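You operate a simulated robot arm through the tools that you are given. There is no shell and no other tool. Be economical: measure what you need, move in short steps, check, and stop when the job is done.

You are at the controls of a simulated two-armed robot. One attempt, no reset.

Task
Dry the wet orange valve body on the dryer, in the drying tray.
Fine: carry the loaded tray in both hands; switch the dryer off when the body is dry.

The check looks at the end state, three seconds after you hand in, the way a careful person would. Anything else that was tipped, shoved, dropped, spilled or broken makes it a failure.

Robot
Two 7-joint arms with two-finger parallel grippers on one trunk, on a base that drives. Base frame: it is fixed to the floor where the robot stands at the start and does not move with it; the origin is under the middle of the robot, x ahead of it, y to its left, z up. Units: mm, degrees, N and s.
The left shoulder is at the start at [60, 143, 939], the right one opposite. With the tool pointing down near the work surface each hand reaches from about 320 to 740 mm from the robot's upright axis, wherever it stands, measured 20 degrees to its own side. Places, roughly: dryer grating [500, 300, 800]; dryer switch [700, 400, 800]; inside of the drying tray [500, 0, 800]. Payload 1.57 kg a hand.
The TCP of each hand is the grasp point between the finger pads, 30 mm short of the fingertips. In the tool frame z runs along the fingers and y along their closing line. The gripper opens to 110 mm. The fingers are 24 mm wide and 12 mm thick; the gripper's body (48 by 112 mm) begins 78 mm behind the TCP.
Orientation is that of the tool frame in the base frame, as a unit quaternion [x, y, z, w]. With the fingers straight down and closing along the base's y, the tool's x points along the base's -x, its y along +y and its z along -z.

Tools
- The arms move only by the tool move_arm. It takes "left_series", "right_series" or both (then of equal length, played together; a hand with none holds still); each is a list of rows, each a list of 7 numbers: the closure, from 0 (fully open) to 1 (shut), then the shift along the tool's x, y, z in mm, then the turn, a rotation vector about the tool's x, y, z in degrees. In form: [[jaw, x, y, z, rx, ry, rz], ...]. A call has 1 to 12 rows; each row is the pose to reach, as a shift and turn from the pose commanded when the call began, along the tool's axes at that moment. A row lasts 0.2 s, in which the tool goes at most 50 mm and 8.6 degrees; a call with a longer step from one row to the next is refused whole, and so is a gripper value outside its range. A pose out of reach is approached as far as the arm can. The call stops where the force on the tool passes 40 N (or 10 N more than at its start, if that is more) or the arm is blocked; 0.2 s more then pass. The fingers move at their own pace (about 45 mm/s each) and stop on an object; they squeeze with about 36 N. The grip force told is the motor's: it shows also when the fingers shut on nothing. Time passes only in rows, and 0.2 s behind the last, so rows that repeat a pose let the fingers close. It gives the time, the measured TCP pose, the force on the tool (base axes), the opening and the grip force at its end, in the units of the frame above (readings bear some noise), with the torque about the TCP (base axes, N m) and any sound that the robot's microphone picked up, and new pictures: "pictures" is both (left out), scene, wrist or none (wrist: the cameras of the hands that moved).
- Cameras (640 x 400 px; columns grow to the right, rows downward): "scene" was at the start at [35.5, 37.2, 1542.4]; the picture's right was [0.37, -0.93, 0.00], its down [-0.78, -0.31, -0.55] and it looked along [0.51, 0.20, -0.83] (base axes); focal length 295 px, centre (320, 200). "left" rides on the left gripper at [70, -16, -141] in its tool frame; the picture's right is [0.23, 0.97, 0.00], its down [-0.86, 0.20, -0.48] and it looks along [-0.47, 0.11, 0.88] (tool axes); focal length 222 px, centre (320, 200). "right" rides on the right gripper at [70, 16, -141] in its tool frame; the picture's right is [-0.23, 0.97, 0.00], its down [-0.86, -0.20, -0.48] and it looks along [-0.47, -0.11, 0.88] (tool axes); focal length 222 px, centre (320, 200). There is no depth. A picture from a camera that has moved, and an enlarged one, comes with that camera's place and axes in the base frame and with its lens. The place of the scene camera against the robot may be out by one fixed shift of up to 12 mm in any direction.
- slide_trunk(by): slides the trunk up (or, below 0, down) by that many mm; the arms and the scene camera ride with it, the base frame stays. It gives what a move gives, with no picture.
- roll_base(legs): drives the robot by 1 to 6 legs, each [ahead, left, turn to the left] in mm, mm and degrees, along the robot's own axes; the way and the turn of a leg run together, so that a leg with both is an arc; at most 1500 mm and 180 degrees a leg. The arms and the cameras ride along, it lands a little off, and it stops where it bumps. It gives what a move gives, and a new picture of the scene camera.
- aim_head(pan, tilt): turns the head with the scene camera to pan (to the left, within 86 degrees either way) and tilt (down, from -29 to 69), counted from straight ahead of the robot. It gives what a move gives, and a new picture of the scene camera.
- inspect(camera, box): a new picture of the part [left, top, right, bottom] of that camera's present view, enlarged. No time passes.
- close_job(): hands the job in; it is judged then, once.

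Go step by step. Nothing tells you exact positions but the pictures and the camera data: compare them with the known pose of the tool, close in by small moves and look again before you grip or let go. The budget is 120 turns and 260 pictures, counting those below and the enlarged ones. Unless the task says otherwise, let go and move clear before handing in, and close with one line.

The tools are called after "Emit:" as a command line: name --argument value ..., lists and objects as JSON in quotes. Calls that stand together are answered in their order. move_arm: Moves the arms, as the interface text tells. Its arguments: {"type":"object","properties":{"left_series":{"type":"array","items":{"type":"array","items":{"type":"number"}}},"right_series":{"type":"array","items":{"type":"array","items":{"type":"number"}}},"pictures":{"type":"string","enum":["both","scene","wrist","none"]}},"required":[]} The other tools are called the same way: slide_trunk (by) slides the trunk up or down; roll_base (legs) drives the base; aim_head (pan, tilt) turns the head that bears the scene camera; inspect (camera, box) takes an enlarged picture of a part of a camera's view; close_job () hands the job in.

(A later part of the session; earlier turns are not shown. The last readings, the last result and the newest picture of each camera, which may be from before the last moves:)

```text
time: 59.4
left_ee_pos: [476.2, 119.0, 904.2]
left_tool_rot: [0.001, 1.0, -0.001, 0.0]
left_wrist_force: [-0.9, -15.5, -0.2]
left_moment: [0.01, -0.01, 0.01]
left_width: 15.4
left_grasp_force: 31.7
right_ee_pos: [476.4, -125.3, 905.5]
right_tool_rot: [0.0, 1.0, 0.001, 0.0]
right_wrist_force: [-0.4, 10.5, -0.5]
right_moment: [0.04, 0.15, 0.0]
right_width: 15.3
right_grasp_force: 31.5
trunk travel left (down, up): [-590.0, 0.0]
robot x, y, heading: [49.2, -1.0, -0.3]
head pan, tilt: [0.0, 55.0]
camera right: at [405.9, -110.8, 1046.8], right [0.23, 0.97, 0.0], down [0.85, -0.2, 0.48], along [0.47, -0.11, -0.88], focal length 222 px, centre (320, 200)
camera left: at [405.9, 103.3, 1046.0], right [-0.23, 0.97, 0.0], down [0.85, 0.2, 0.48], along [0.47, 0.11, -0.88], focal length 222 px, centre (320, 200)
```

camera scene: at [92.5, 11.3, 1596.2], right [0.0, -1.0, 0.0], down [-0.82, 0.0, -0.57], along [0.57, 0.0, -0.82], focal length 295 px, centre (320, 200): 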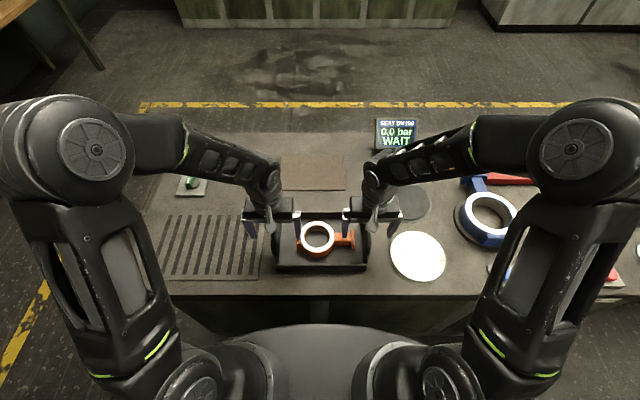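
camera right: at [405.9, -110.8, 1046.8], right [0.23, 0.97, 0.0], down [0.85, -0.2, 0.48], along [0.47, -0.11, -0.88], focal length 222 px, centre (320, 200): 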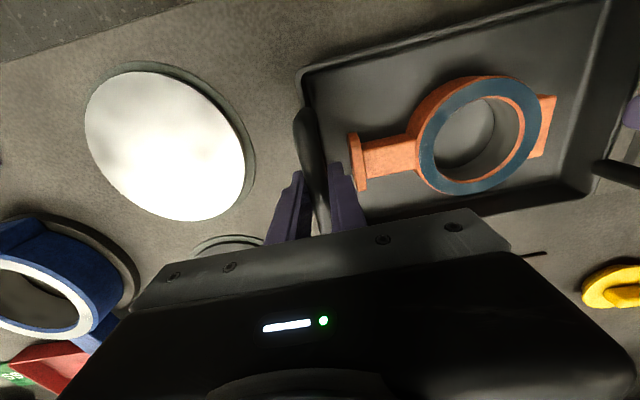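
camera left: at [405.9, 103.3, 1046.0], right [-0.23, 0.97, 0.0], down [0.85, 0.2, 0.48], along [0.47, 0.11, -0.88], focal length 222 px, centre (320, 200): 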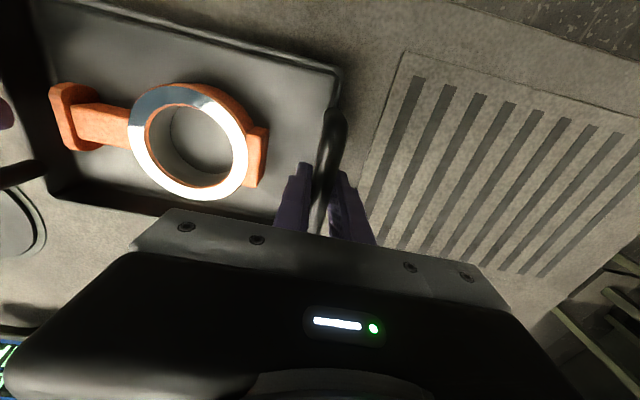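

Both hold the bars but are pulling slightly apart. I'll relax that by 1 mm or so each and lift together slowly.

Emit:
move_arm --left_series '[[0.95, 0, -1.5, 0, 0, 0, 0], [0.95, 0, -1.5, -5, 0, 0, 0], [0.95, 0, -1.5, -10, 0, 0, 0], [0.95, 0, -1.5, -16, 0, 0, 0], [0.95, 0, -1.5, -24, 0, 0, 0], [0.95, 0, -1.5, -32, 0, 0, 0]]' --right_series '[[0.95, 0, 1, 0, 0, 0, 0], [0.95, 0, 1, -5, 0, 0, 0], [0.95, 0, 1, -10, 0, 0, 0], [0.95, 0, 1, -16, 0, 0, 0], [0.95, 0, 1, -24, 0, 0, 0], [0.95, 0, 1, -32, 0, 0, 0]]'

```text
time: 60.8
left_ee_pos: [476.4, 119.4, 935.8]
left_tool_rot: [0.0, 1.0, 0.001, 0.001]
left_wrist_force: [-0.5, -8.1, -8.1]
left_moment: [0.02, 0.35, -0.04]
left_width: 15.5
left_grasp_force: 30.6
right_ee_pos: [476.3, -126.0, 936.0]
right_tool_rot: [0.001, 1.0, 0.0, -0.001]
right_wrist_force: [0.1, 6.8, -8.2]
right_moment: [0.02, -0.21, 0.0]
right_width: 15.3
right_grasp_force: 31.1
trunk travel left (down, up): [-590.0, 0.0]
robot x, y, heading: [47.4, 4.8, -0.1]
head pan, tilt: [0.0, 55.0]
camera scene: at [93.4, 11.3, 1596.1], right [0.0, -1.0, 0.0], down [-0.82, 0.0, -0.57], along [0.57, 0.0, -0.82], focal length 295 px, centre (320, 200)
camera right: at [406.3, -110.3, 1078.0], right [0.23, 0.97, 0.0], down [0.86, -0.2, 0.48], along [0.47, -0.11, -0.88], focal length 222 px, centre (320, 200)
camera left: at [406.7, 103.0, 1078.3], right [-0.23, 0.97, 0.0], down [0.85, 0.2, 0.48], along [0.47, 0.11, -0.88], focal length 222 px, centre (320, 200)
```

scene: 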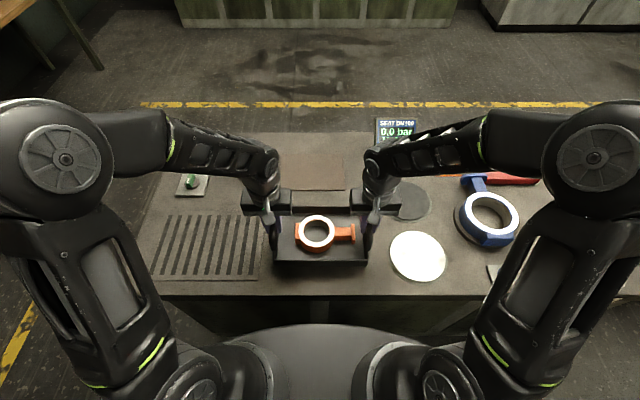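
right: 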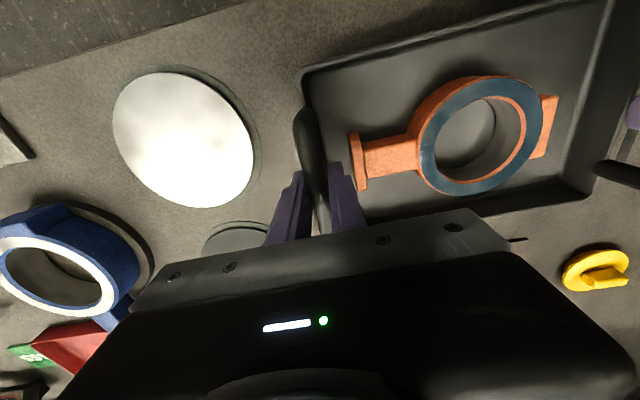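
left: 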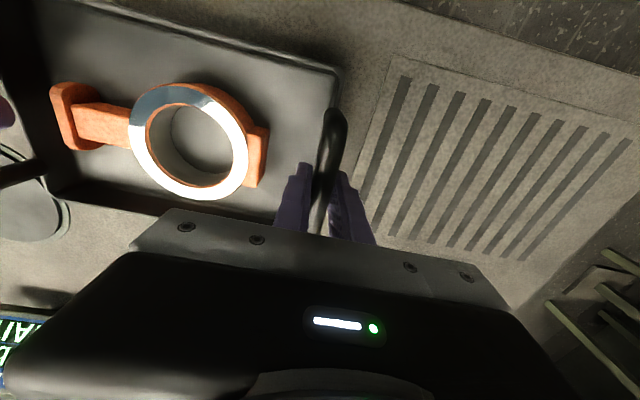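

The loaded tray hangs level at about 8 N per hand. The grating centre is at about [478, 320], so I'll roll the base left 320 mm with the tray held.

Emit:
roll_base --legs '[[0, 160, 0], [0, 160, 0]]'

```text
time: 63.2
left_ee_pos: [476.2, 439.0, 936.7]
left_tool_rot: [0.001, 1.0, -0.001, 0.001]
left_wrist_force: [-1.5, 2.9, -8.1]
left_moment: [-0.12, -0.09, -0.16]
left_width: 15.4
left_grasp_force: 31.7
right_ee_pos: [476.4, 193.1, 936.6]
right_tool_rot: [0.002, 1.0, -0.001, -0.001]
right_wrist_force: [0.9, -2.0, -9.6]
right_moment: [-0.11, 0.16, -0.07]
right_width: 15.5
right_grasp_force: 31.2
trunk travel left (down, up): [-590.0, 0.0]
robot x, y, heading: [50.0, 316.2, -0.2]
head pan, tilt: [0.0, 55.0]
camera scene: at [94.5, 330.8, 1596.1], right [0.0, -1.0, 0.0], down [-0.82, 0.0, -0.57], along [0.57, 0.0, -0.82], focal length 295 px, centre (320, 200)
```

scene: 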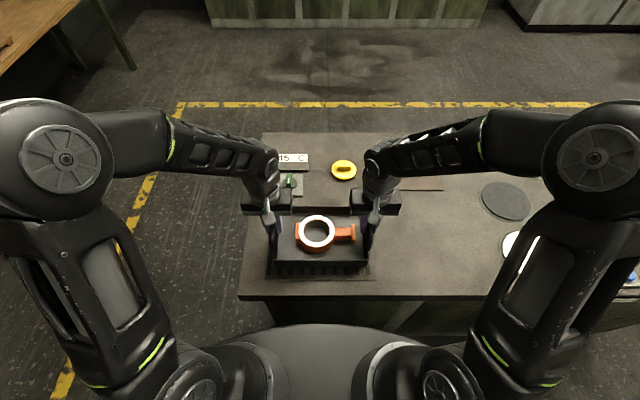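

Emit:
inspect --camera "scene" --box '[220, 140, 420, 300]'

Emit:
inspect --camera "left" --box '[0, 0, 640, 400]'

Emit:
inspect --camera "right" --box '[0, 0, 640, 400]'

```text
2.50 times, centred on (320, 220) of scene
camera zoom: at [94.5, 330.8, 1596.1], right [0.0, -1.0, 0.0], down [-0.82, 0.0, -0.57], along [0.57, 0.0, -0.82], focal length 738 px, centre (320, 150)
```

zoom: 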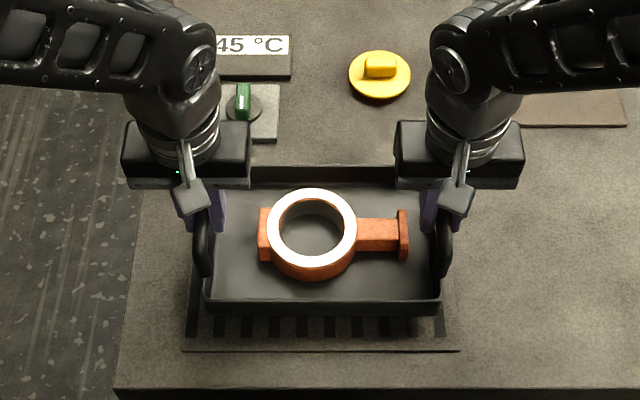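

```text
1.00 times, centred on (320, 200) of left
camera zoom: at [407.8, 421.6, 1078.0], right [-0.23, 0.97, 0.0], down [0.85, 0.2, 0.48], along [0.47, 0.11, -0.88], focal length 222 px, centre (320, 200)
```

zoom: 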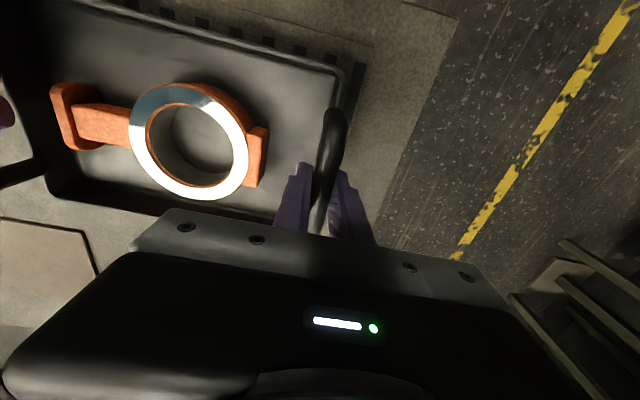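

```text
1.00 times, centred on (320, 200) of right
camera zoom: at [407.2, 208.3, 1078.0], right [0.23, 0.97, 0.0], down [0.86, -0.2, 0.48], along [0.46, -0.11, -0.88], focal length 222 px, centre (320, 200)
```

zoom: 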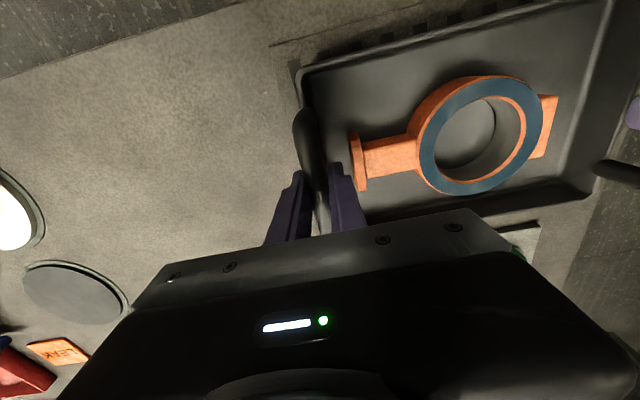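

It's centred over the grating. I'll lower together gently and watch the weight.

Emit:
move_arm --left_series '[[0.95, 0, 0, 6, 0, 0, 0], [0.95, 0, 0, 13, 0, 0, 0], [0.95, 0, 0, 19, 0, 0, 0], [0.95, 0, 0, 24, 0, 0, 0], [0.95, 0, 0, 26, 0, 0, 0]]' --right_series '[[0.95, 0, 0, 6, 0, 0, 0], [0.95, 0, 0, 13, 0, 0, 0], [0.95, 0, 0, 19, 0, 0, 0], [0.95, 0, 0, 24, 0, 0, 0], [0.95, 0, 0, 26, 0, 0, 0]]' --pictures "none"

Emit:
move_arm --left_series '[[0.95, 0, 0, 1, 0, 0, 0], [0.95, 0, 0, 2, 0, 0, 0], [0.95, 0, 0, 3, 0, 0, 0]]' --right_series '[[0.95, 0, 0, 1, 0, 0, 0], [0.95, 0, 0, 2, 0, 0, 0], [0.95, 0, 0, 3, 0, 0, 0]]' --pictures "none"

```text
time: 64.4
left_ee_pos: [477.5, 436.9, 911.3]
left_tool_rot: [0.001, 1.0, 0.001, 0.0]
left_wrist_force: [-1.7, 1.3, -8.9]
left_moment: [-0.01, 0.09, -0.26]
left_width: 15.4
left_grasp_force: 31.6
right_ee_pos: [476.3, 191.0, 909.6]
right_tool_rot: [0.002, 1.0, -0.001, -0.001]
right_wrist_force: [2.1, -1.6, -8.3]
right_moment: [0.04, 0.0, -0.14]
right_width: 15.6
right_grasp_force: 31.0
trunk travel left (down, up): [-590.0, 0.0]
robot x, y, heading: [55.2, 316.2, -0.4]
head pan, tilt: [0.0, 55.0]
```

```text
time: 65.2
left_ee_pos: [477.7, 436.8, 909.1]
left_tool_rot: [0.0, 1.0, 0.0, 0.002]
left_wrist_force: [2.4, -0.5, -7.9]
left_moment: [-0.04, 0.05, -0.03]
left_width: 15.5
left_grasp_force: 30.5
right_ee_pos: [476.2, 190.8, 909.4]
right_tool_rot: [0.002, 1.0, -0.001, 0.001]
right_wrist_force: [-2.7, -0.6, 17.4]
right_moment: [-0.01, 0.55, 0.0]
right_width: 15.5
right_grasp_force: 31.3
trunk travel left (down, up): [-590.0, 0.0]
robot x, y, heading: [49.4, 316.6, -0.4]
head pan, tilt: [0.0, 55.0]
```

The right end has touched and the left is a hair above. I'll ease the right up 1 mm and lower the left.

Emit:
move_arm --left_series '[[0.95, 0, 0, 0.7, 0, 0, 0], [0.95, 0, 0, 1.4, 0, 0, 0], [0.95, 0, 0, 1.4, 0, 0, 0]]' --right_series '[[0.95, 0, 0, -0.5, 0, 0, 0], [0.95, 0, 0, -1, 0, 0, 0], [0.95, 0, 0, -1, 0, 0, 0]]' --pictures "none"

```text
time: 66.0
left_ee_pos: [477.3, 438.4, 907.3]
left_tool_rot: [0.0, 1.0, -0.001, 0.004]
left_wrist_force: [1.3, 7.2, 22.9]
left_moment: [0.05, -0.05, -0.09]
left_width: 15.1
left_grasp_force: 30.9
right_ee_pos: [477.2, 192.0, 910.1]
right_tool_rot: [0.002, 1.0, 0.0, 0.001]
right_wrist_force: [7.0, -2.6, 7.5]
right_moment: [-0.01, -0.4, -0.04]
right_width: 15.4
right_grasp_force: 31.4
trunk travel left (down, up): [-590.0, 0.0]
robot x, y, heading: [51.5, 318.9, -0.1]
head pan, tilt: [0.0, 55.0]
```

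Both ends rest on the grating now. I'll ease both up slightly and open the fingers.

Emit:
move_arm --left_series '[[0.95, 0, 0, -1, 0, 0, 0], [0.85, 0, 0, -1, 0, 0, 0], [0.6, 0, 0, -1, 0, 0, 0], [0.3, 0, 0, -1, 0, 0, 0], [0.3, 0, 0, -1, 0, 0, 0], [0.3, 0, 0, -1, 0, 0, 0]]' --right_series '[[0.95, 0, 0, -0.5, 0, 0, 0], [0.85, 0, 0, -0.5, 0, 0, 0], [0.6, 0, 0, -0.5, 0, 0, 0], [0.3, 0, 0, -0.5, 0, 0, 0], [0.3, 0, 0, -0.5, 0, 0, 0], [0.3, 0, 0, -0.5, 0, 0, 0]]'

```text
time: 67.4
left_ee_pos: [477.0, 436.3, 907.8]
left_tool_rot: [0.001, 1.0, 0.0, 0.001]
left_wrist_force: [0.2, 0.3, 0.1]
left_moment: [0.02, -0.01, 0.0]
left_width: 77.1
left_grasp_force: 0.1
right_ee_pos: [475.2, 192.2, 908.2]
right_tool_rot: [0.001, 1.0, 0.0, 0.0]
right_wrist_force: [0.7, 0.7, 0.0]
right_moment: [0.0, -0.02, -0.04]
right_width: 77.1
right_grasp_force: 0.0
trunk travel left (down, up): [-590.0, 0.0]
robot x, y, heading: [47.6, 316.3, -0.2]
head pan, tilt: [0.0, 55.0]
camera scene: at [93.2, 329.0, 1596.2], right [0.0, -1.0, 0.0], down [-0.82, 0.0, -0.57], along [0.57, 0.0, -0.82], focal length 295 px, centre (320, 200)
camera right: at [406.2, 206.8, 1050.6], right [0.23, 0.97, 0.0], down [0.85, -0.2, 0.48], along [0.47, -0.11, -0.88], focal length 222 px, centre (320, 200)
camera left: at [407.1, 420.3, 1049.6], right [-0.23, 0.97, 0.0], down [0.85, 0.2, 0.48], along [0.47, 0.11, -0.88], focal length 222 px, centre (320, 200)
```

scene: 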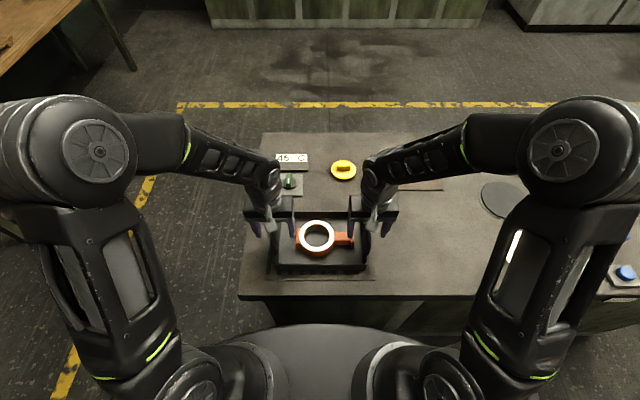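
right: 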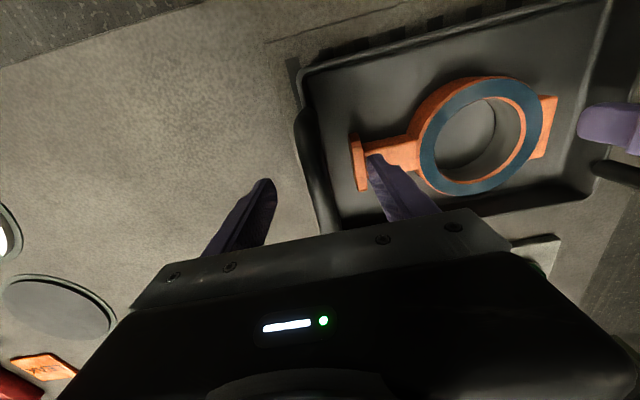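
left: 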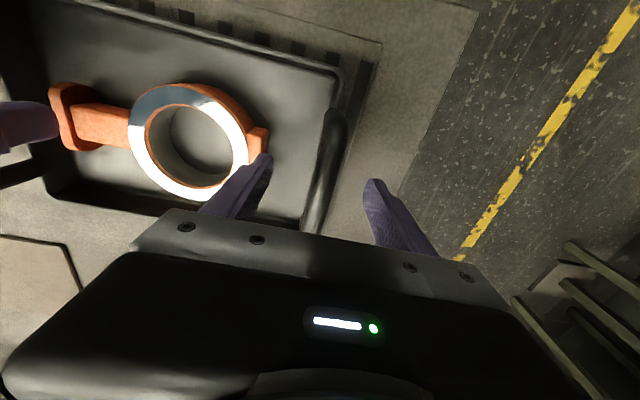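

Released. I'll raise both hands straight up, then inspect the switch and display.

Emit:
move_arm --left_series '[[0.3, 0, 0, -15, 0, 0, 0], [0.3, 0, 0, -40, 0, 0, 0], [0.3, 0, 0, -70, 0, 0, 0], [0.3, 0, 0, -105, 0, 0, 0], [0.3, 15, 25, -130, 0, 0, 0], [0.3, 45, 60, -150, 0, 0, 0]]' --right_series '[[0.3, 0, 0, -15, 0, 0, 0], [0.3, 0, 0, -40, 0, 0, 0], [0.3, 0, 0, -70, 0, 0, 0], [0.3, 0, 0, -105, 0, 0, 0], [0.3, 15, -25, -130, 0, 0, 0], [0.3, 45, -60, -150, 0, 0, 0]]' --pictures "scene"

Emit:
inspect --camera "scene" --box '[240, 140, 380, 228]'

Emit:
inspect --camera "left" --box '[0, 0, 640, 400]'

```text
refused: row 6 steps farther than a row can; nothing moved
```

```text
4.55 times, centred on (310, 184) of scene
camera zoom: at [93.2, 329.0, 1596.2], right [0.0, -1.0, 0.0], down [-0.82, 0.0, -0.57], along [0.57, 0.0, -0.82], focal length 1341 px, centre (366, 273)
```

zoom: 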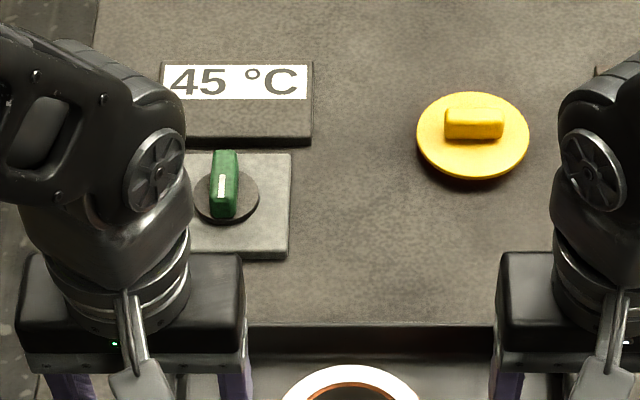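

```text
1.00 times, centred on (320, 200) of left
camera zoom: at [407.1, 420.3, 1049.6], right [-0.23, 0.97, 0.0], down [0.85, 0.2, 0.48], along [0.47, 0.11, -0.88], focal length 222 px, centre (320, 200)
```

zoom: 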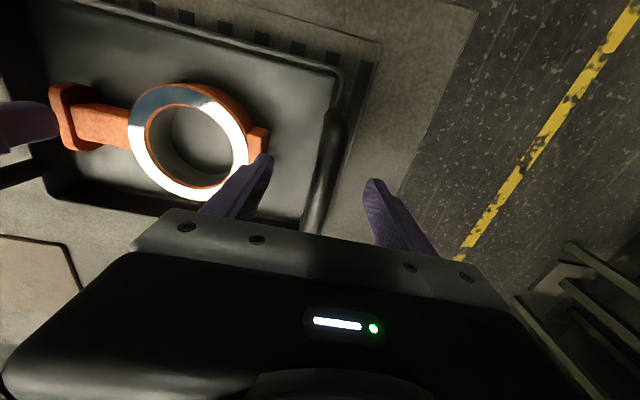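

Emit:
move_arm --left_series '[[0.3, 0, 0, -15, 0, 0, 0], [0.3, 0, 0, -40, 0, 0, 0], [0.3, 0, 0, -70, 0, 0, 0], [0.3, 0, 0, -105, 0, 0, 0], [0.3, 15, 25, -130, 0, 0, 0], [0.3, 35, 50, -145, 0, 0, 0]]' --right_series '[[0.3, 0, 0, -15, 0, 0, 0], [0.3, 0, 0, -40, 0, 0, 0], [0.3, 0, 0, -70, 0, 0, 0], [0.3, 0, 0, -105, 0, 0, 0], [0.3, 15, -25, -130, 0, 0, 0], [0.3, 35, -50, -145, 0, 0, 0]]' --pictures "scene"

Emit:
inspect --camera "left" --box '[0, 0, 640, 400]'

```text
time: 68.8
left_ee_pos: [439.8, 485.8, 1053.6]
left_tool_rot: [0.001, 1.0, 0.0, 0.001]
left_wrist_force: [0.2, -0.1, 0.6]
left_moment: [0.01, -0.05, -0.01]
left_width: 76.8
left_grasp_force: 0.1
right_ee_pos: [438.1, 141.2, 1053.8]
right_tool_rot: [0.001, 1.0, 0.0, 0.0]
right_wrist_force: [-1.0, -0.2, 0.0]
right_moment: [-0.01, -0.07, 0.01]
right_width: 76.9
right_grasp_force: 0.0
trunk travel left (down, up): [-590.0, 0.0]
robot x, y, heading: [49.2, 318.5, 0.0]
head pan, tilt: [0.0, 55.0]
camera scene: at [91.5, 329.2, 1596.3], right [0.0, -1.0, 0.0], down [-0.82, 0.0, -0.57], along [0.57, 0.0, -0.82], focal length 295 px, centre (320, 200)
```

scene: 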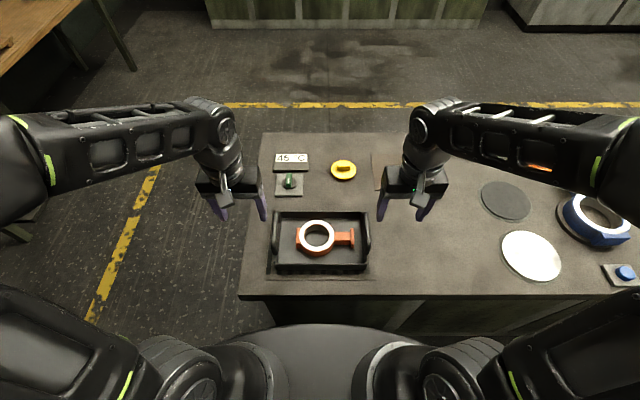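

```text
1.00 times, centred on (320, 200) of left
camera zoom: at [371.0, 470.5, 1195.2], right [-0.23, 0.97, 0.0], down [0.85, 0.2, 0.48], along [0.47, 0.11, -0.88], focal length 222 px, centre (320, 200)
```

zoom: 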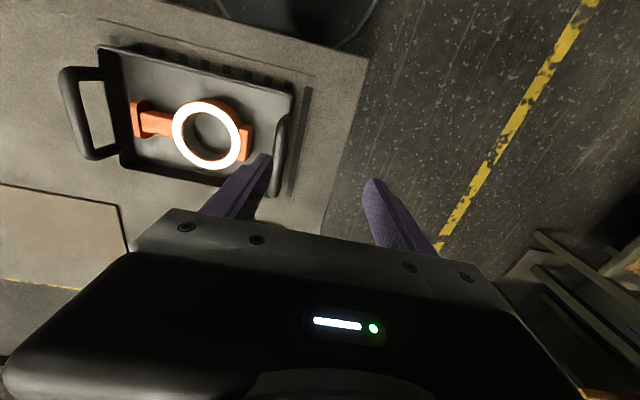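

The switch knob is at about [684, 418]. I'll bring the left hand above it.

Emit:
move_arm --left_series '[[0.3, -35, 0, 10, 0, 0, 0], [0.3, -70, -5, 20, 0, 0, 0], [0.3, -105, -15, 30, 0, 0, 0], [0.3, -140, -30, 40, 0, 0, 0], [0.3, -175, -45, 60, 0, 0, 0], [0.3, -210, -58, 80, 0, 0, 0], [0.3, -240, -68, 95, 0, 0, 0], [0.3, -240, -68, 95, 0, 0, 0]]'

```text
time: 70.6
left_ee_pos: [679.8, 418.7, 959.1]
left_tool_rot: [0.0, 1.0, 0.0, 0.002]
left_wrist_force: [0.8, -0.4, 0.0]
left_moment: [0.02, -0.03, -0.01]
left_width: 77.1
left_grasp_force: 0.1
right_ee_pos: [438.9, 140.1, 1053.7]
right_tool_rot: [0.001, 1.0, 0.0, 0.001]
right_wrist_force: [-0.8, -0.1, 0.2]
right_moment: [0.04, -0.05, 0.01]
right_width: 77.2
right_grasp_force: 0.1
trunk travel left (down, up): [-590.0, 0.0]
robot x, y, heading: [54.3, 318.5, -0.6]
head pan, tilt: [0.0, 55.0]
camera scene: at [92.6, 329.2, 1596.3], right [0.0, -1.0, 0.0], down [-0.82, 0.0, -0.57], along [0.57, 0.0, -0.82], focal length 295 px, centre (320, 200)
camera left: at [611.2, 402.4, 1100.7], right [-0.23, 0.97, 0.0], down [0.85, 0.2, 0.48], along [0.47, 0.11, -0.88], focal length 222 px, centre (320, 200)
```

scene: 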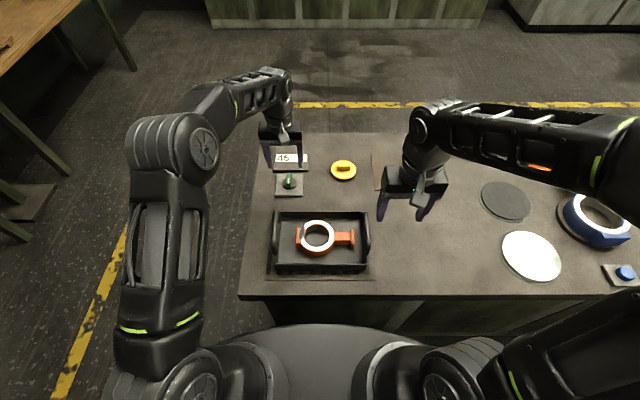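
left: 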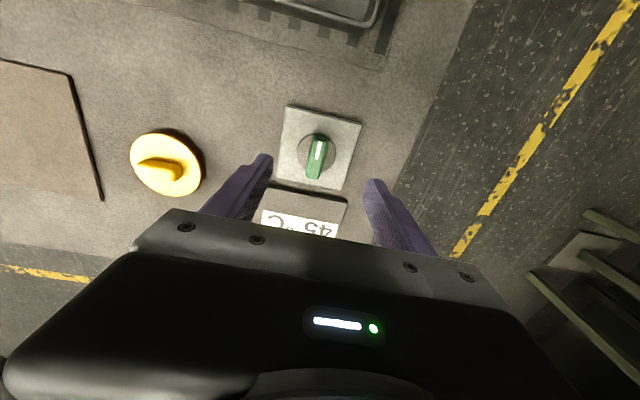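

Emit:
inspect --camera "left" --box '[240, 90, 400, 250]'

Emit:
inspect --camera "scene" --box '[260, 145, 330, 205]'

```text
2.50 times, centred on (320, 170) of left
camera zoom: at [611.2, 402.4, 1100.7], right [-0.23, 0.97, 0.0], down [0.85, 0.2, 0.48], along [0.47, 0.11, -0.88], focal length 555 px, centre (320, 275)
```

zoom: 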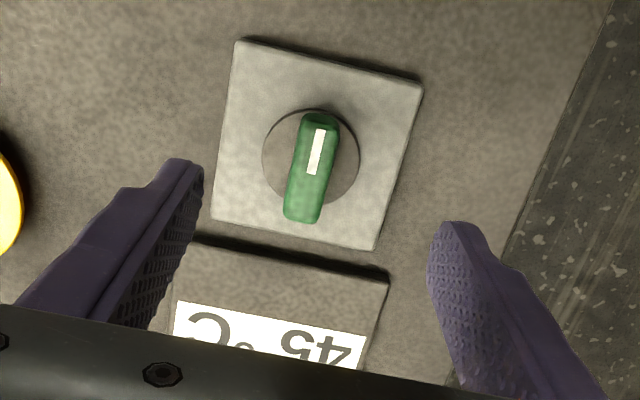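

```text
6.67 times, centred on (295, 175) of scene
camera zoom: at [92.6, 329.2, 1596.3], right [0.0, -1.0, 0.0], down [-0.82, 0.0, -0.57], along [0.57, 0.0, -0.82], focal length 1967 px, centre (487, 367)
```

zoom: 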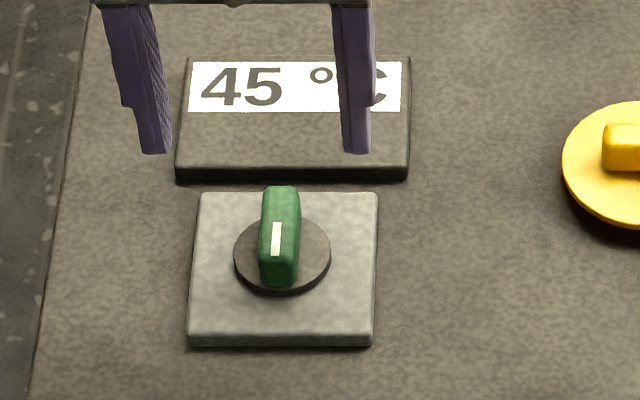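

The knob is a bar handle along x with a white pointer toward me, axis at about [689, 417]. I'll lower toward it and look again.

Emit:
move_arm --left_series '[[0.5, -8.7, -1.7, 20, 0, 0, 0], [0.5, -8.7, -1.7, 45, 0, 0, 0], [0.5, -8.7, -1.7, 65, 0, 0, 0]]' --pictures "wrist"

Emit:
inspect --camera "left" --box '[240, 100, 400, 260]'

```text
time: 71.4
left_ee_pos: [690.3, 416.2, 893.7]
left_tool_rot: [0.001, 1.0, 0.0, 0.001]
left_wrist_force: [-0.4, -0.6, -0.1]
left_moment: [0.0, 0.0, 0.02]
left_width: 54.9
left_grasp_force: 0.0
right_ee_pos: [440.0, 139.8, 1052.6]
right_tool_rot: [0.001, 1.0, 0.0, 0.0]
right_wrist_force: [-0.4, 0.0, 0.3]
right_moment: [-0.01, 0.0, 0.0]
right_width: 76.8
right_grasp_force: 0.1
trunk travel left (down, up): [-590.0, 0.0]
robot x, y, heading: [51.2, 314.3, -0.1]
head pan, tilt: [0.0, 55.0]
camera left: at [620.9, 399.4, 1034.6], right [-0.23, 0.97, 0.0], down [0.85, 0.2, 0.48], along [0.47, 0.11, -0.88], focal length 222 px, centre (320, 200)
```

left: 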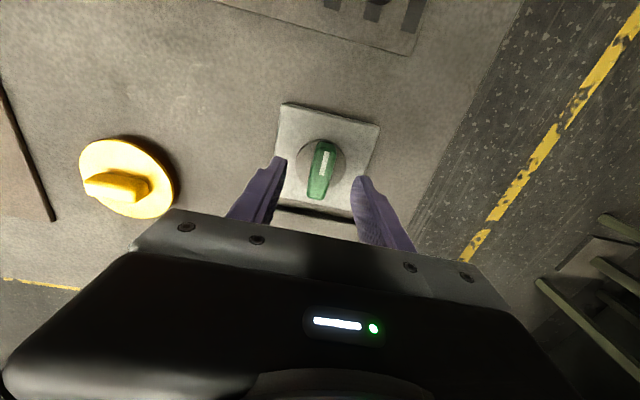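

```text
2.50 times, centred on (320, 180) of left
camera zoom: at [620.9, 399.4, 1034.6], right [-0.23, 0.97, 0.0], down [0.85, 0.2, 0.48], along [0.47, 0.11, -0.88], focal length 555 px, centre (320, 250)
```

zoom: 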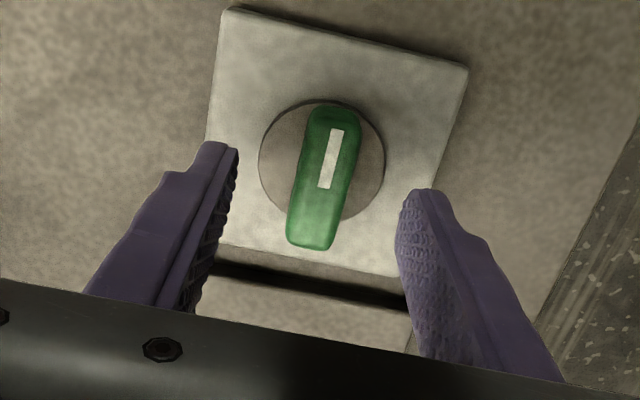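

The knob is exactly centred. I'll lower 25 mm and grip the bar.

Emit:
move_arm --left_series '[[0.5, 0, 1, 12, 0, 0, 0], [0.5, 0, 1, 25, 0, 0, 0], [0.8, 0, 1, 25, 0, 0, 0], [0.95, 0, 1, 25, 0, 0, 0], [0.95, 0, 1, 25, 0, 0, 0], [0.95, 0, 1, 25, 0, 0, 0], [0.95, 0, 1, 25, 0, 0, 0]]' --pictures "wrist"

```text
time: 73.0
left_ee_pos: [691.2, 416.5, 867.8]
left_tool_rot: [0.001, 1.0, -0.001, 0.001]
left_wrist_force: [-1.3, -4.5, -3.4]
left_moment: [-0.29, -0.41, 0.0]
left_width: 46.0
left_grasp_force: 45.0
right_ee_pos: [440.4, 140.1, 1052.7]
right_tool_rot: [0.003, 1.0, 0.001, 0.0]
right_wrist_force: [-0.2, -0.1, 0.6]
right_moment: [-0.01, 0.01, -0.01]
right_width: 76.9
right_grasp_force: 0.1
trunk travel left (down, up): [-590.0, 0.0]
robot x, y, heading: [52.4, 314.4, -0.1]
head pan, tilt: [0.0, 55.0]
camera left: at [621.1, 400.1, 1010.0], right [-0.23, 0.97, 0.0], down [0.85, 0.2, 0.48], along [0.47, 0.11, -0.88], focal length 222 px, centre (320, 200)
```

left: 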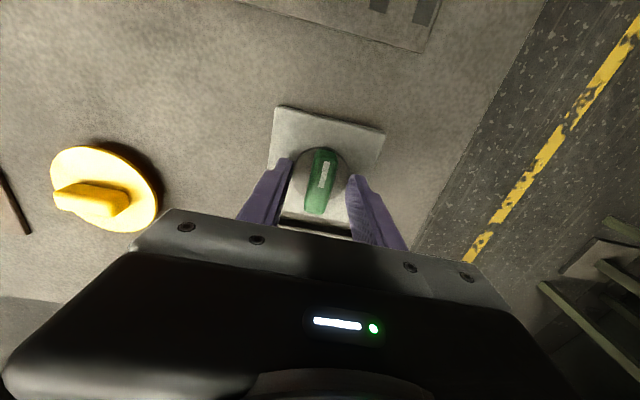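

The fingers closed on the knob's disk (46 mm) rather than the bar. I'll open, raise 10 mm and close on the bar.

Emit:
move_arm --left_series '[[0.5, 0, 0, 0, 0, 0, 0], [0.5, 0, 0, 0, 0, 0, 0], [0.5, 0, 0, -9, 0, 0, 0], [0.7, 0, 0, -9, 0, 0, 0], [0.95, 0, 0, -9, 0, 0, 0], [0.95, 0, 0, -9, 0, 0, 0], [0.95, 0, 0, -9, 0, 0, 0], [0.95, 0, 0, -9, 0, 0, 0]]' --pictures "wrist"

Emit:
inspect --camera "left" --box '[240, 100, 400, 260]'

```text
time: 74.8
left_ee_pos: [690.5, 417.2, 876.9]
left_tool_rot: [0.0, 1.0, 0.0, 0.001]
left_wrist_force: [-0.4, -5.1, 1.1]
left_moment: [-0.18, -0.03, -0.03]
left_width: 17.8
left_grasp_force: 32.9
right_ee_pos: [440.5, 139.8, 1052.4]
right_tool_rot: [0.002, 1.0, 0.0, 0.0]
right_wrist_force: [0.4, -0.4, -0.2]
right_moment: [0.01, -0.04, -0.03]
right_width: 77.0
right_grasp_force: 0.2
trunk travel left (down, up): [-590.0, 0.0]
robot x, y, heading: [48.1, 316.1, -0.3]
head pan, tilt: [0.0, 55.0]
camera left: at [621.2, 400.1, 1019.2], right [-0.23, 0.97, 0.0], down [0.85, 0.2, 0.48], along [0.47, 0.11, -0.88], focal length 222 px, centre (320, 200)
```

left: 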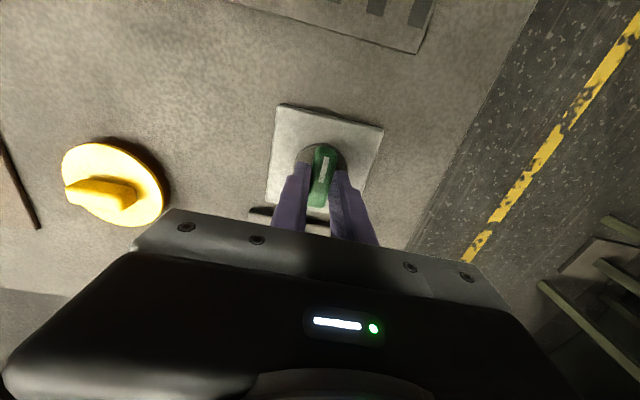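

```text
2.50 times, centred on (320, 180) of left
camera zoom: at [621.2, 400.1, 1019.2], right [-0.23, 0.97, 0.0], down [0.85, 0.2, 0.48], along [0.47, 0.11, -0.88], focal length 555 px, centre (320, 250)
```

zoom: 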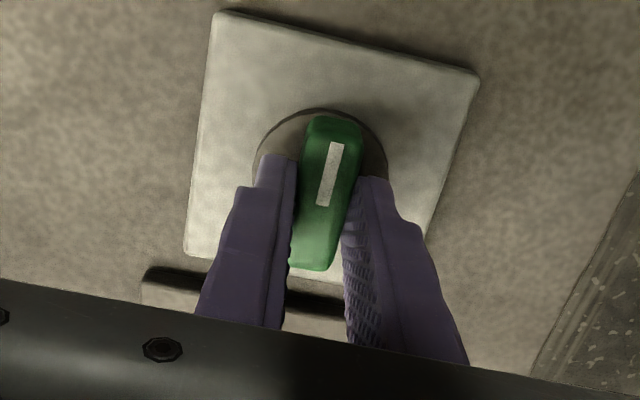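

The bar is gripped. I'll turn it clockwise 45° in small steps, watching the torque and sound.

Emit:
move_arm --left_series '[[0.95, 0, 0, 0, 0, 0, 6], [0.95, 0, 0, 0, 0, 0, 12], [0.95, 0, 0, 0, 0, 0, 18], [0.95, 0, 0, 0, 0, 0, 24], [0.95, 0, 0, 0, 0, 0, 30]]' --pictures "wrist"

```text
time: 76.0
left_ee_pos: [690.8, 415.5, 876.8]
left_tool_rot: [0.261, 0.965, 0.001, 0.002]
left_wrist_force: [2.3, -11.1, 4.4]
left_moment: [-0.14, 0.68, 0.04]
left_width: 18.0
left_grasp_force: 33.0
right_ee_pos: [440.6, 139.4, 1052.3]
right_tool_rot: [0.001, 1.0, 0.0, 0.0]
right_wrist_force: [0.5, -0.2, 0.6]
right_moment: [-0.02, -0.04, 0.03]
right_width: 77.2
right_grasp_force: 0.1
trunk travel left (down, up): [-590.0, 0.0]
robot x, y, heading: [54.4, 317.5, -0.2]
head pan, tilt: [0.0, 55.0]
camera left: at [622.2, 437.0, 1019.1], right [0.29, 0.96, 0.0], down [0.84, -0.26, 0.48], along [0.46, -0.14, -0.88], focal length 222 px, centre (320, 200)
```

left: 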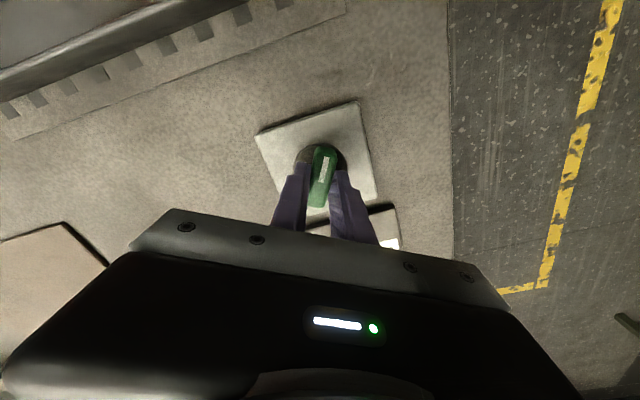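

It turns freely. On toward 90° total.

Emit:
move_arm --left_series '[[0.95, 0, 0, 0, 0, 0, 7], [0.95, 0, 0, 0, 0, 0, 14], [0.95, 0, 0, 0, 0, 0, 21], [0.95, 0, 0, 0, 0, 0, 28], [0.95, 0, 0, 0, 0, 0, 35], [0.95, 0, 0, 0, 0, 0, 42], [0.95, 0, 0, 0, 0, 0, 49], [0.95, 0, 0, 0, 0, 0, 56], [0.95, 0, 0, 0, 0, 0, 60]]'

```text
time: 78.0
left_ee_pos: [689.7, 416.2, 877.3]
left_tool_rot: [0.708, 0.707, 0.003, 0.0]
left_wrist_force: [3.8, -11.9, 6.3]
left_moment: [-0.88, 0.05, 0.17]
left_width: 17.8
left_grasp_force: 32.8
right_ee_pos: [439.7, 139.1, 1053.2]
right_tool_rot: [0.002, 1.0, 0.001, 0.0]
right_wrist_force: [-0.2, 0.1, 0.1]
right_moment: [0.03, 0.02, 0.0]
right_width: 76.9
right_grasp_force: 0.0
trunk travel left (down, up): [-590.0, 0.0]
robot x, y, heading: [48.5, 318.4, -0.1]
head pan, tilt: [0.0, 55.0]
heard: click
camera scene: at [93.0, 327.2, 1596.2], right [0.0, -1.0, 0.0], down [-0.82, 0.0, -0.57], along [0.57, 0.0, -0.82], focal length 295 px, centre (320, 200)
camera left: at [674.2, 485.5, 1019.3], right [0.97, 0.22, 0.0], down [0.2, -0.86, 0.48], along [0.11, -0.47, -0.88], focal length 222 px, centre (320, 200)
```

scene: 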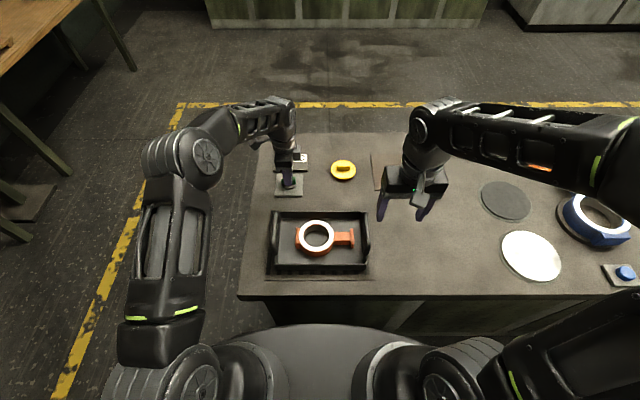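
left: 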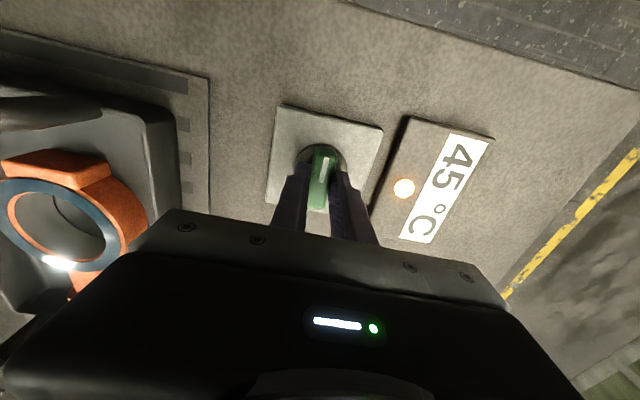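

A click, and an orange lamp came on at the display: the dryer is on. I'll keep hold of the knob, wait, and watch the body and lamp.

Emit:
inspect --camera "scene" --box '[265, 145, 375, 280]'

Emit:
move_arm --left_series '[[0.95, 0, 0, 0, 0, 0, 0], [0.95, 0, 0, 0, 0, 0, 0], [0.95, 0, 0, 0, 0, 0, 0], [0.95, 0, 0, 0, 0, 0, 0], [0.95, 0, 0, 0, 0, 0, 0], [0.95, 0, 0, 0, 0, 0, 0], [0.95, 0, 0, 0, 0, 0, 0], [0.95, 0, 0, 0, 0, 0, 0], [0.95, 0, 0, 0, 0, 0, 0], [0.95, 0, 0, 0, 0, 0, 0], [0.95, 0, 0, 0, 0, 0, 0], [0.95, 0, 0, 0, 0, 0, 0]]' --pictures "wrist"

Emit:
inspect --camera "scene" --box '[265, 145, 375, 280]'

```text
2.96 times, centred on (320, 212) of scene
camera zoom: at [93.0, 327.2, 1596.2], right [0.0, -1.0, 0.0], down [-0.82, 0.0, -0.57], along [0.57, 0.0, -0.82], focal length 874 px, centre (320, 163)
```

zoom: 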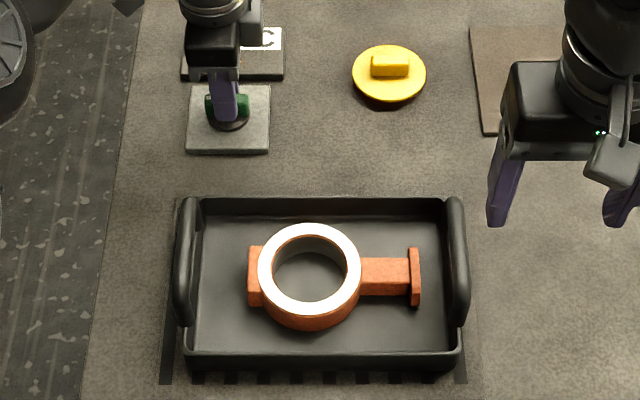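

```text
time: 80.6
left_ee_pos: [689.3, 416.3, 877.4]
left_tool_rot: [0.707, 0.707, 0.002, 0.001]
left_wrist_force: [3.5, -13.9, 4.7]
left_moment: [-0.38, 0.15, 0.05]
left_width: 18.0
left_grasp_force: 32.2
right_ee_pos: [440.4, 139.1, 1052.9]
right_tool_rot: [0.002, 1.0, 0.001, 0.0]
right_wrist_force: [-0.5, 0.2, 0.1]
right_moment: [-0.01, 0.05, -0.01]
right_width: 76.8
right_grasp_force: 0.1
trunk travel left (down, up): [-590.0, 0.0]
robot x, y, heading: [52.4, 316.9, -0.2]
head pan, tilt: [0.0, 55.0]
camera left: at [674.1, 485.4, 1019.3], right [0.97, 0.23, 0.0], down [0.2, -0.86, 0.48], along [0.11, -0.47, -0.88], focal length 222 px, centre (320, 200)
```

left: 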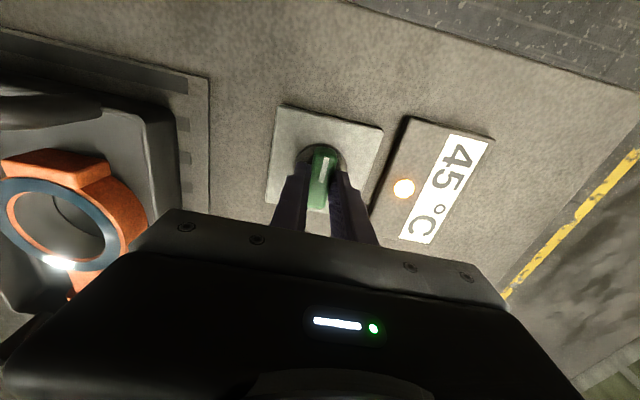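

```text
2.96 times, centred on (320, 212) of scene
camera zoom: at [93.1, 327.1, 1596.2], right [0.0, -1.0, 0.0], down [-0.82, 0.0, -0.57], along [0.57, 0.0, -0.82], focal length 874 px, centre (320, 163)
```

zoom: 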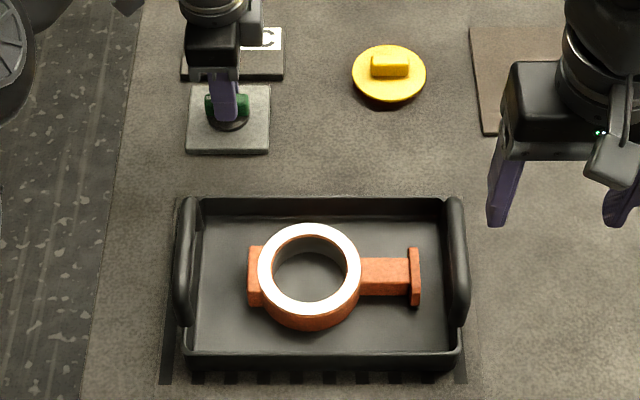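

No visible change yet. Waiting on.

Emit:
move_arm --left_series '[[0.95, 0, 0, 0, 0, 0, 0], [0.95, 0, 0, 0, 0, 0, 0], [0.95, 0, 0, 0, 0, 0, 0], [0.95, 0, 0, 0, 0, 0, 0], [0.95, 0, 0, 0, 0, 0, 0], [0.95, 0, 0, 0, 0, 0, 0], [0.95, 0, 0, 0, 0, 0, 0], [0.95, 0, 0, 0, 0, 0, 0], [0.95, 0, 0, 0, 0, 0, 0], [0.95, 0, 0, 0, 0, 0, 0], [0.95, 0, 0, 0, 0, 0, 0], [0.95, 0, 0, 0, 0, 0, 0]]' --pictures "none"

Emit:
move_arm --left_series '[[0.95, 0, 0, 0, 0, 0, 0], [0.95, 0, 0, 0, 0, 0, 0], [0.95, 0, 0, 0, 0, 0, 0], [0.95, 0, 0, 0, 0, 0, 0], [0.95, 0, 0, 0, 0, 0, 0], [0.95, 0, 0, 0, 0, 0, 0], [0.95, 0, 0, 0, 0, 0, 0], [0.95, 0, 0, 0, 0, 0, 0], [0.95, 0, 0, 0, 0, 0, 0], [0.95, 0, 0, 0, 0, 0, 0], [0.95, 0, 0, 0, 0, 0, 0], [0.95, 0, 0, 0, 0, 0, 0]]' --pictures "wrist"

Emit:
inspect --camera "scene" --box '[265, 145, 375, 280]'

```text
time: 83.2
left_ee_pos: [690.5, 415.5, 877.7]
left_tool_rot: [0.708, 0.706, 0.002, 0.0]
left_wrist_force: [2.9, -13.6, 3.3]
left_moment: [-0.24, 0.14, 0.05]
left_width: 18.0
left_grasp_force: 32.6
right_ee_pos: [440.1, 138.2, 1053.0]
right_tool_rot: [0.001, 1.0, 0.001, 0.0]
right_wrist_force: [0.0, 0.6, 0.3]
right_moment: [-0.04, 0.01, 0.01]
right_width: 77.0
right_grasp_force: 0.0
trunk travel left (down, up): [-590.0, 0.0]
robot x, y, heading: [51.1, 314.6, -0.0]
head pan, tilt: [0.0, 55.0]
```

```text
time: 85.8
left_ee_pos: [690.6, 415.9, 877.7]
left_tool_rot: [0.708, 0.706, 0.002, 0.001]
left_wrist_force: [0.4, -14.8, 3.4]
left_moment: [-0.24, 0.15, 0.05]
left_width: 17.7
left_grasp_force: 32.6
right_ee_pos: [439.6, 138.5, 1052.3]
right_tool_rot: [0.002, 1.0, 0.001, 0.0]
right_wrist_force: [-0.4, -0.4, 0.7]
right_moment: [0.0, 0.02, 0.0]
right_width: 77.1
right_grasp_force: 0.0
trunk travel left (down, up): [-590.0, 0.0]
robot x, y, heading: [48.8, 318.9, -0.1]
head pan, tilt: [0.0, 55.0]
camera left: at [674.1, 485.5, 1019.3], right [0.97, 0.23, 0.0], down [0.2, -0.86, 0.48], along [0.11, -0.47, -0.88], focal length 222 px, centre (320, 200)
```

left: 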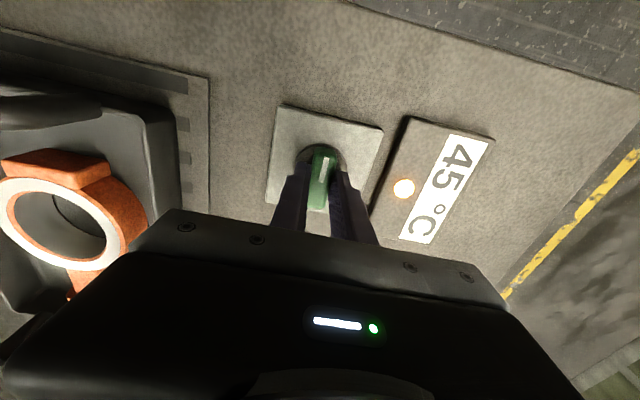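

```text
2.96 times, centred on (320, 212) of scene
camera zoom: at [93.1, 327.2, 1596.2], right [0.0, -1.0, 0.0], down [-0.82, 0.0, -0.57], along [0.57, 0.0, -0.82], focal length 874 px, centre (320, 163)
```

zoom: 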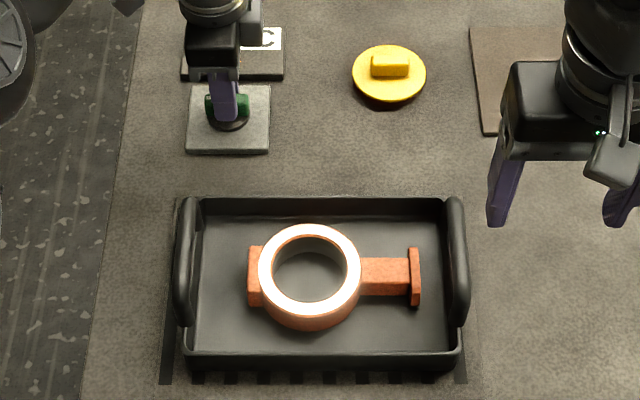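

The body has lost its gloss, and its face is now matte instead of mirror-blue. I'll wait one more interval to see whether it still changes.

Emit:
inspect --camera "left" --box '[0, 120, 180, 300]'

Emit:
move_arm --left_series '[[0.95, 0, 0, 0, 0, 0, 0], [0.95, 0, 0, 0, 0, 0, 0], [0.95, 0, 0, 0, 0, 0, 0], [0.95, 0, 0, 0, 0, 0, 0], [0.95, 0, 0, 0, 0, 0, 0], [0.95, 0, 0, 0, 0, 0, 0], [0.95, 0, 0, 0, 0, 0, 0], [0.95, 0, 0, 0, 0, 0, 0], [0.95, 0, 0, 0, 0, 0, 0], [0.95, 0, 0, 0, 0, 0, 0]]' --pictures "none"

Emit:
inspect --camera "left" --box '[0, 120, 180, 300]'

```text
2.22 times, centred on (90, 210) of left
camera zoom: at [674.1, 485.5, 1019.3], right [0.97, 0.23, 0.0], down [0.2, -0.86, 0.48], along [0.11, -0.47, -0.88], focal length 494 px, centre (831, 178)
```

zoom: 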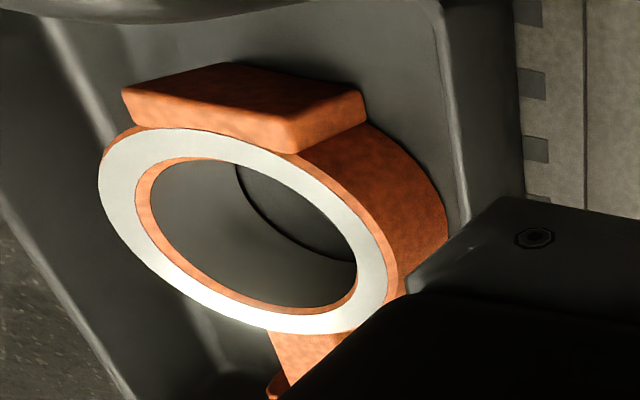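

```text
time: 88.0
left_ee_pos: [690.7, 415.5, 877.3]
left_tool_rot: [0.708, 0.707, 0.001, 0.0]
left_wrist_force: [0.5, -13.9, 3.5]
left_moment: [-0.27, 0.15, 0.02]
left_width: 18.0
left_grasp_force: 33.0
right_ee_pos: [439.4, 139.5, 1052.4]
right_tool_rot: [0.001, 1.0, 0.001, 0.001]
right_wrist_force: [-1.2, -0.4, -0.2]
right_moment: [0.01, 0.04, 0.01]
right_width: 76.9
right_grasp_force: 0.0
trunk travel left (down, up): [-590.0, 0.0]
robot x, y, heading: [51.3, 315.3, 0.0]
head pan, tilt: [0.0, 55.0]
```

```text
2.22 times, centred on (90, 210) of left
camera zoom: at [674.1, 485.5, 1019.3], right [0.97, 0.23, 0.0], down [0.2, -0.86, 0.48], along [0.11, -0.47, -0.88], focal length 494 px, centre (831, 178)
```

zoom: 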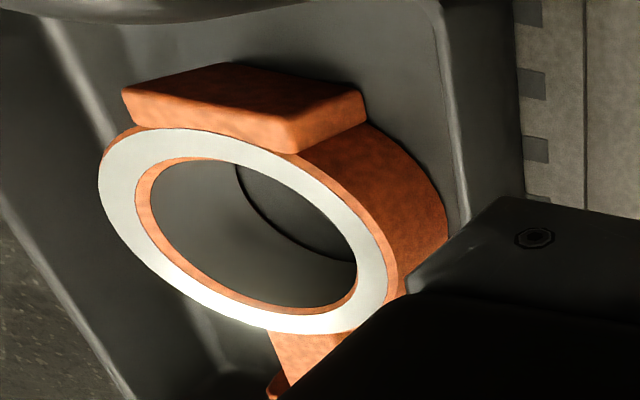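

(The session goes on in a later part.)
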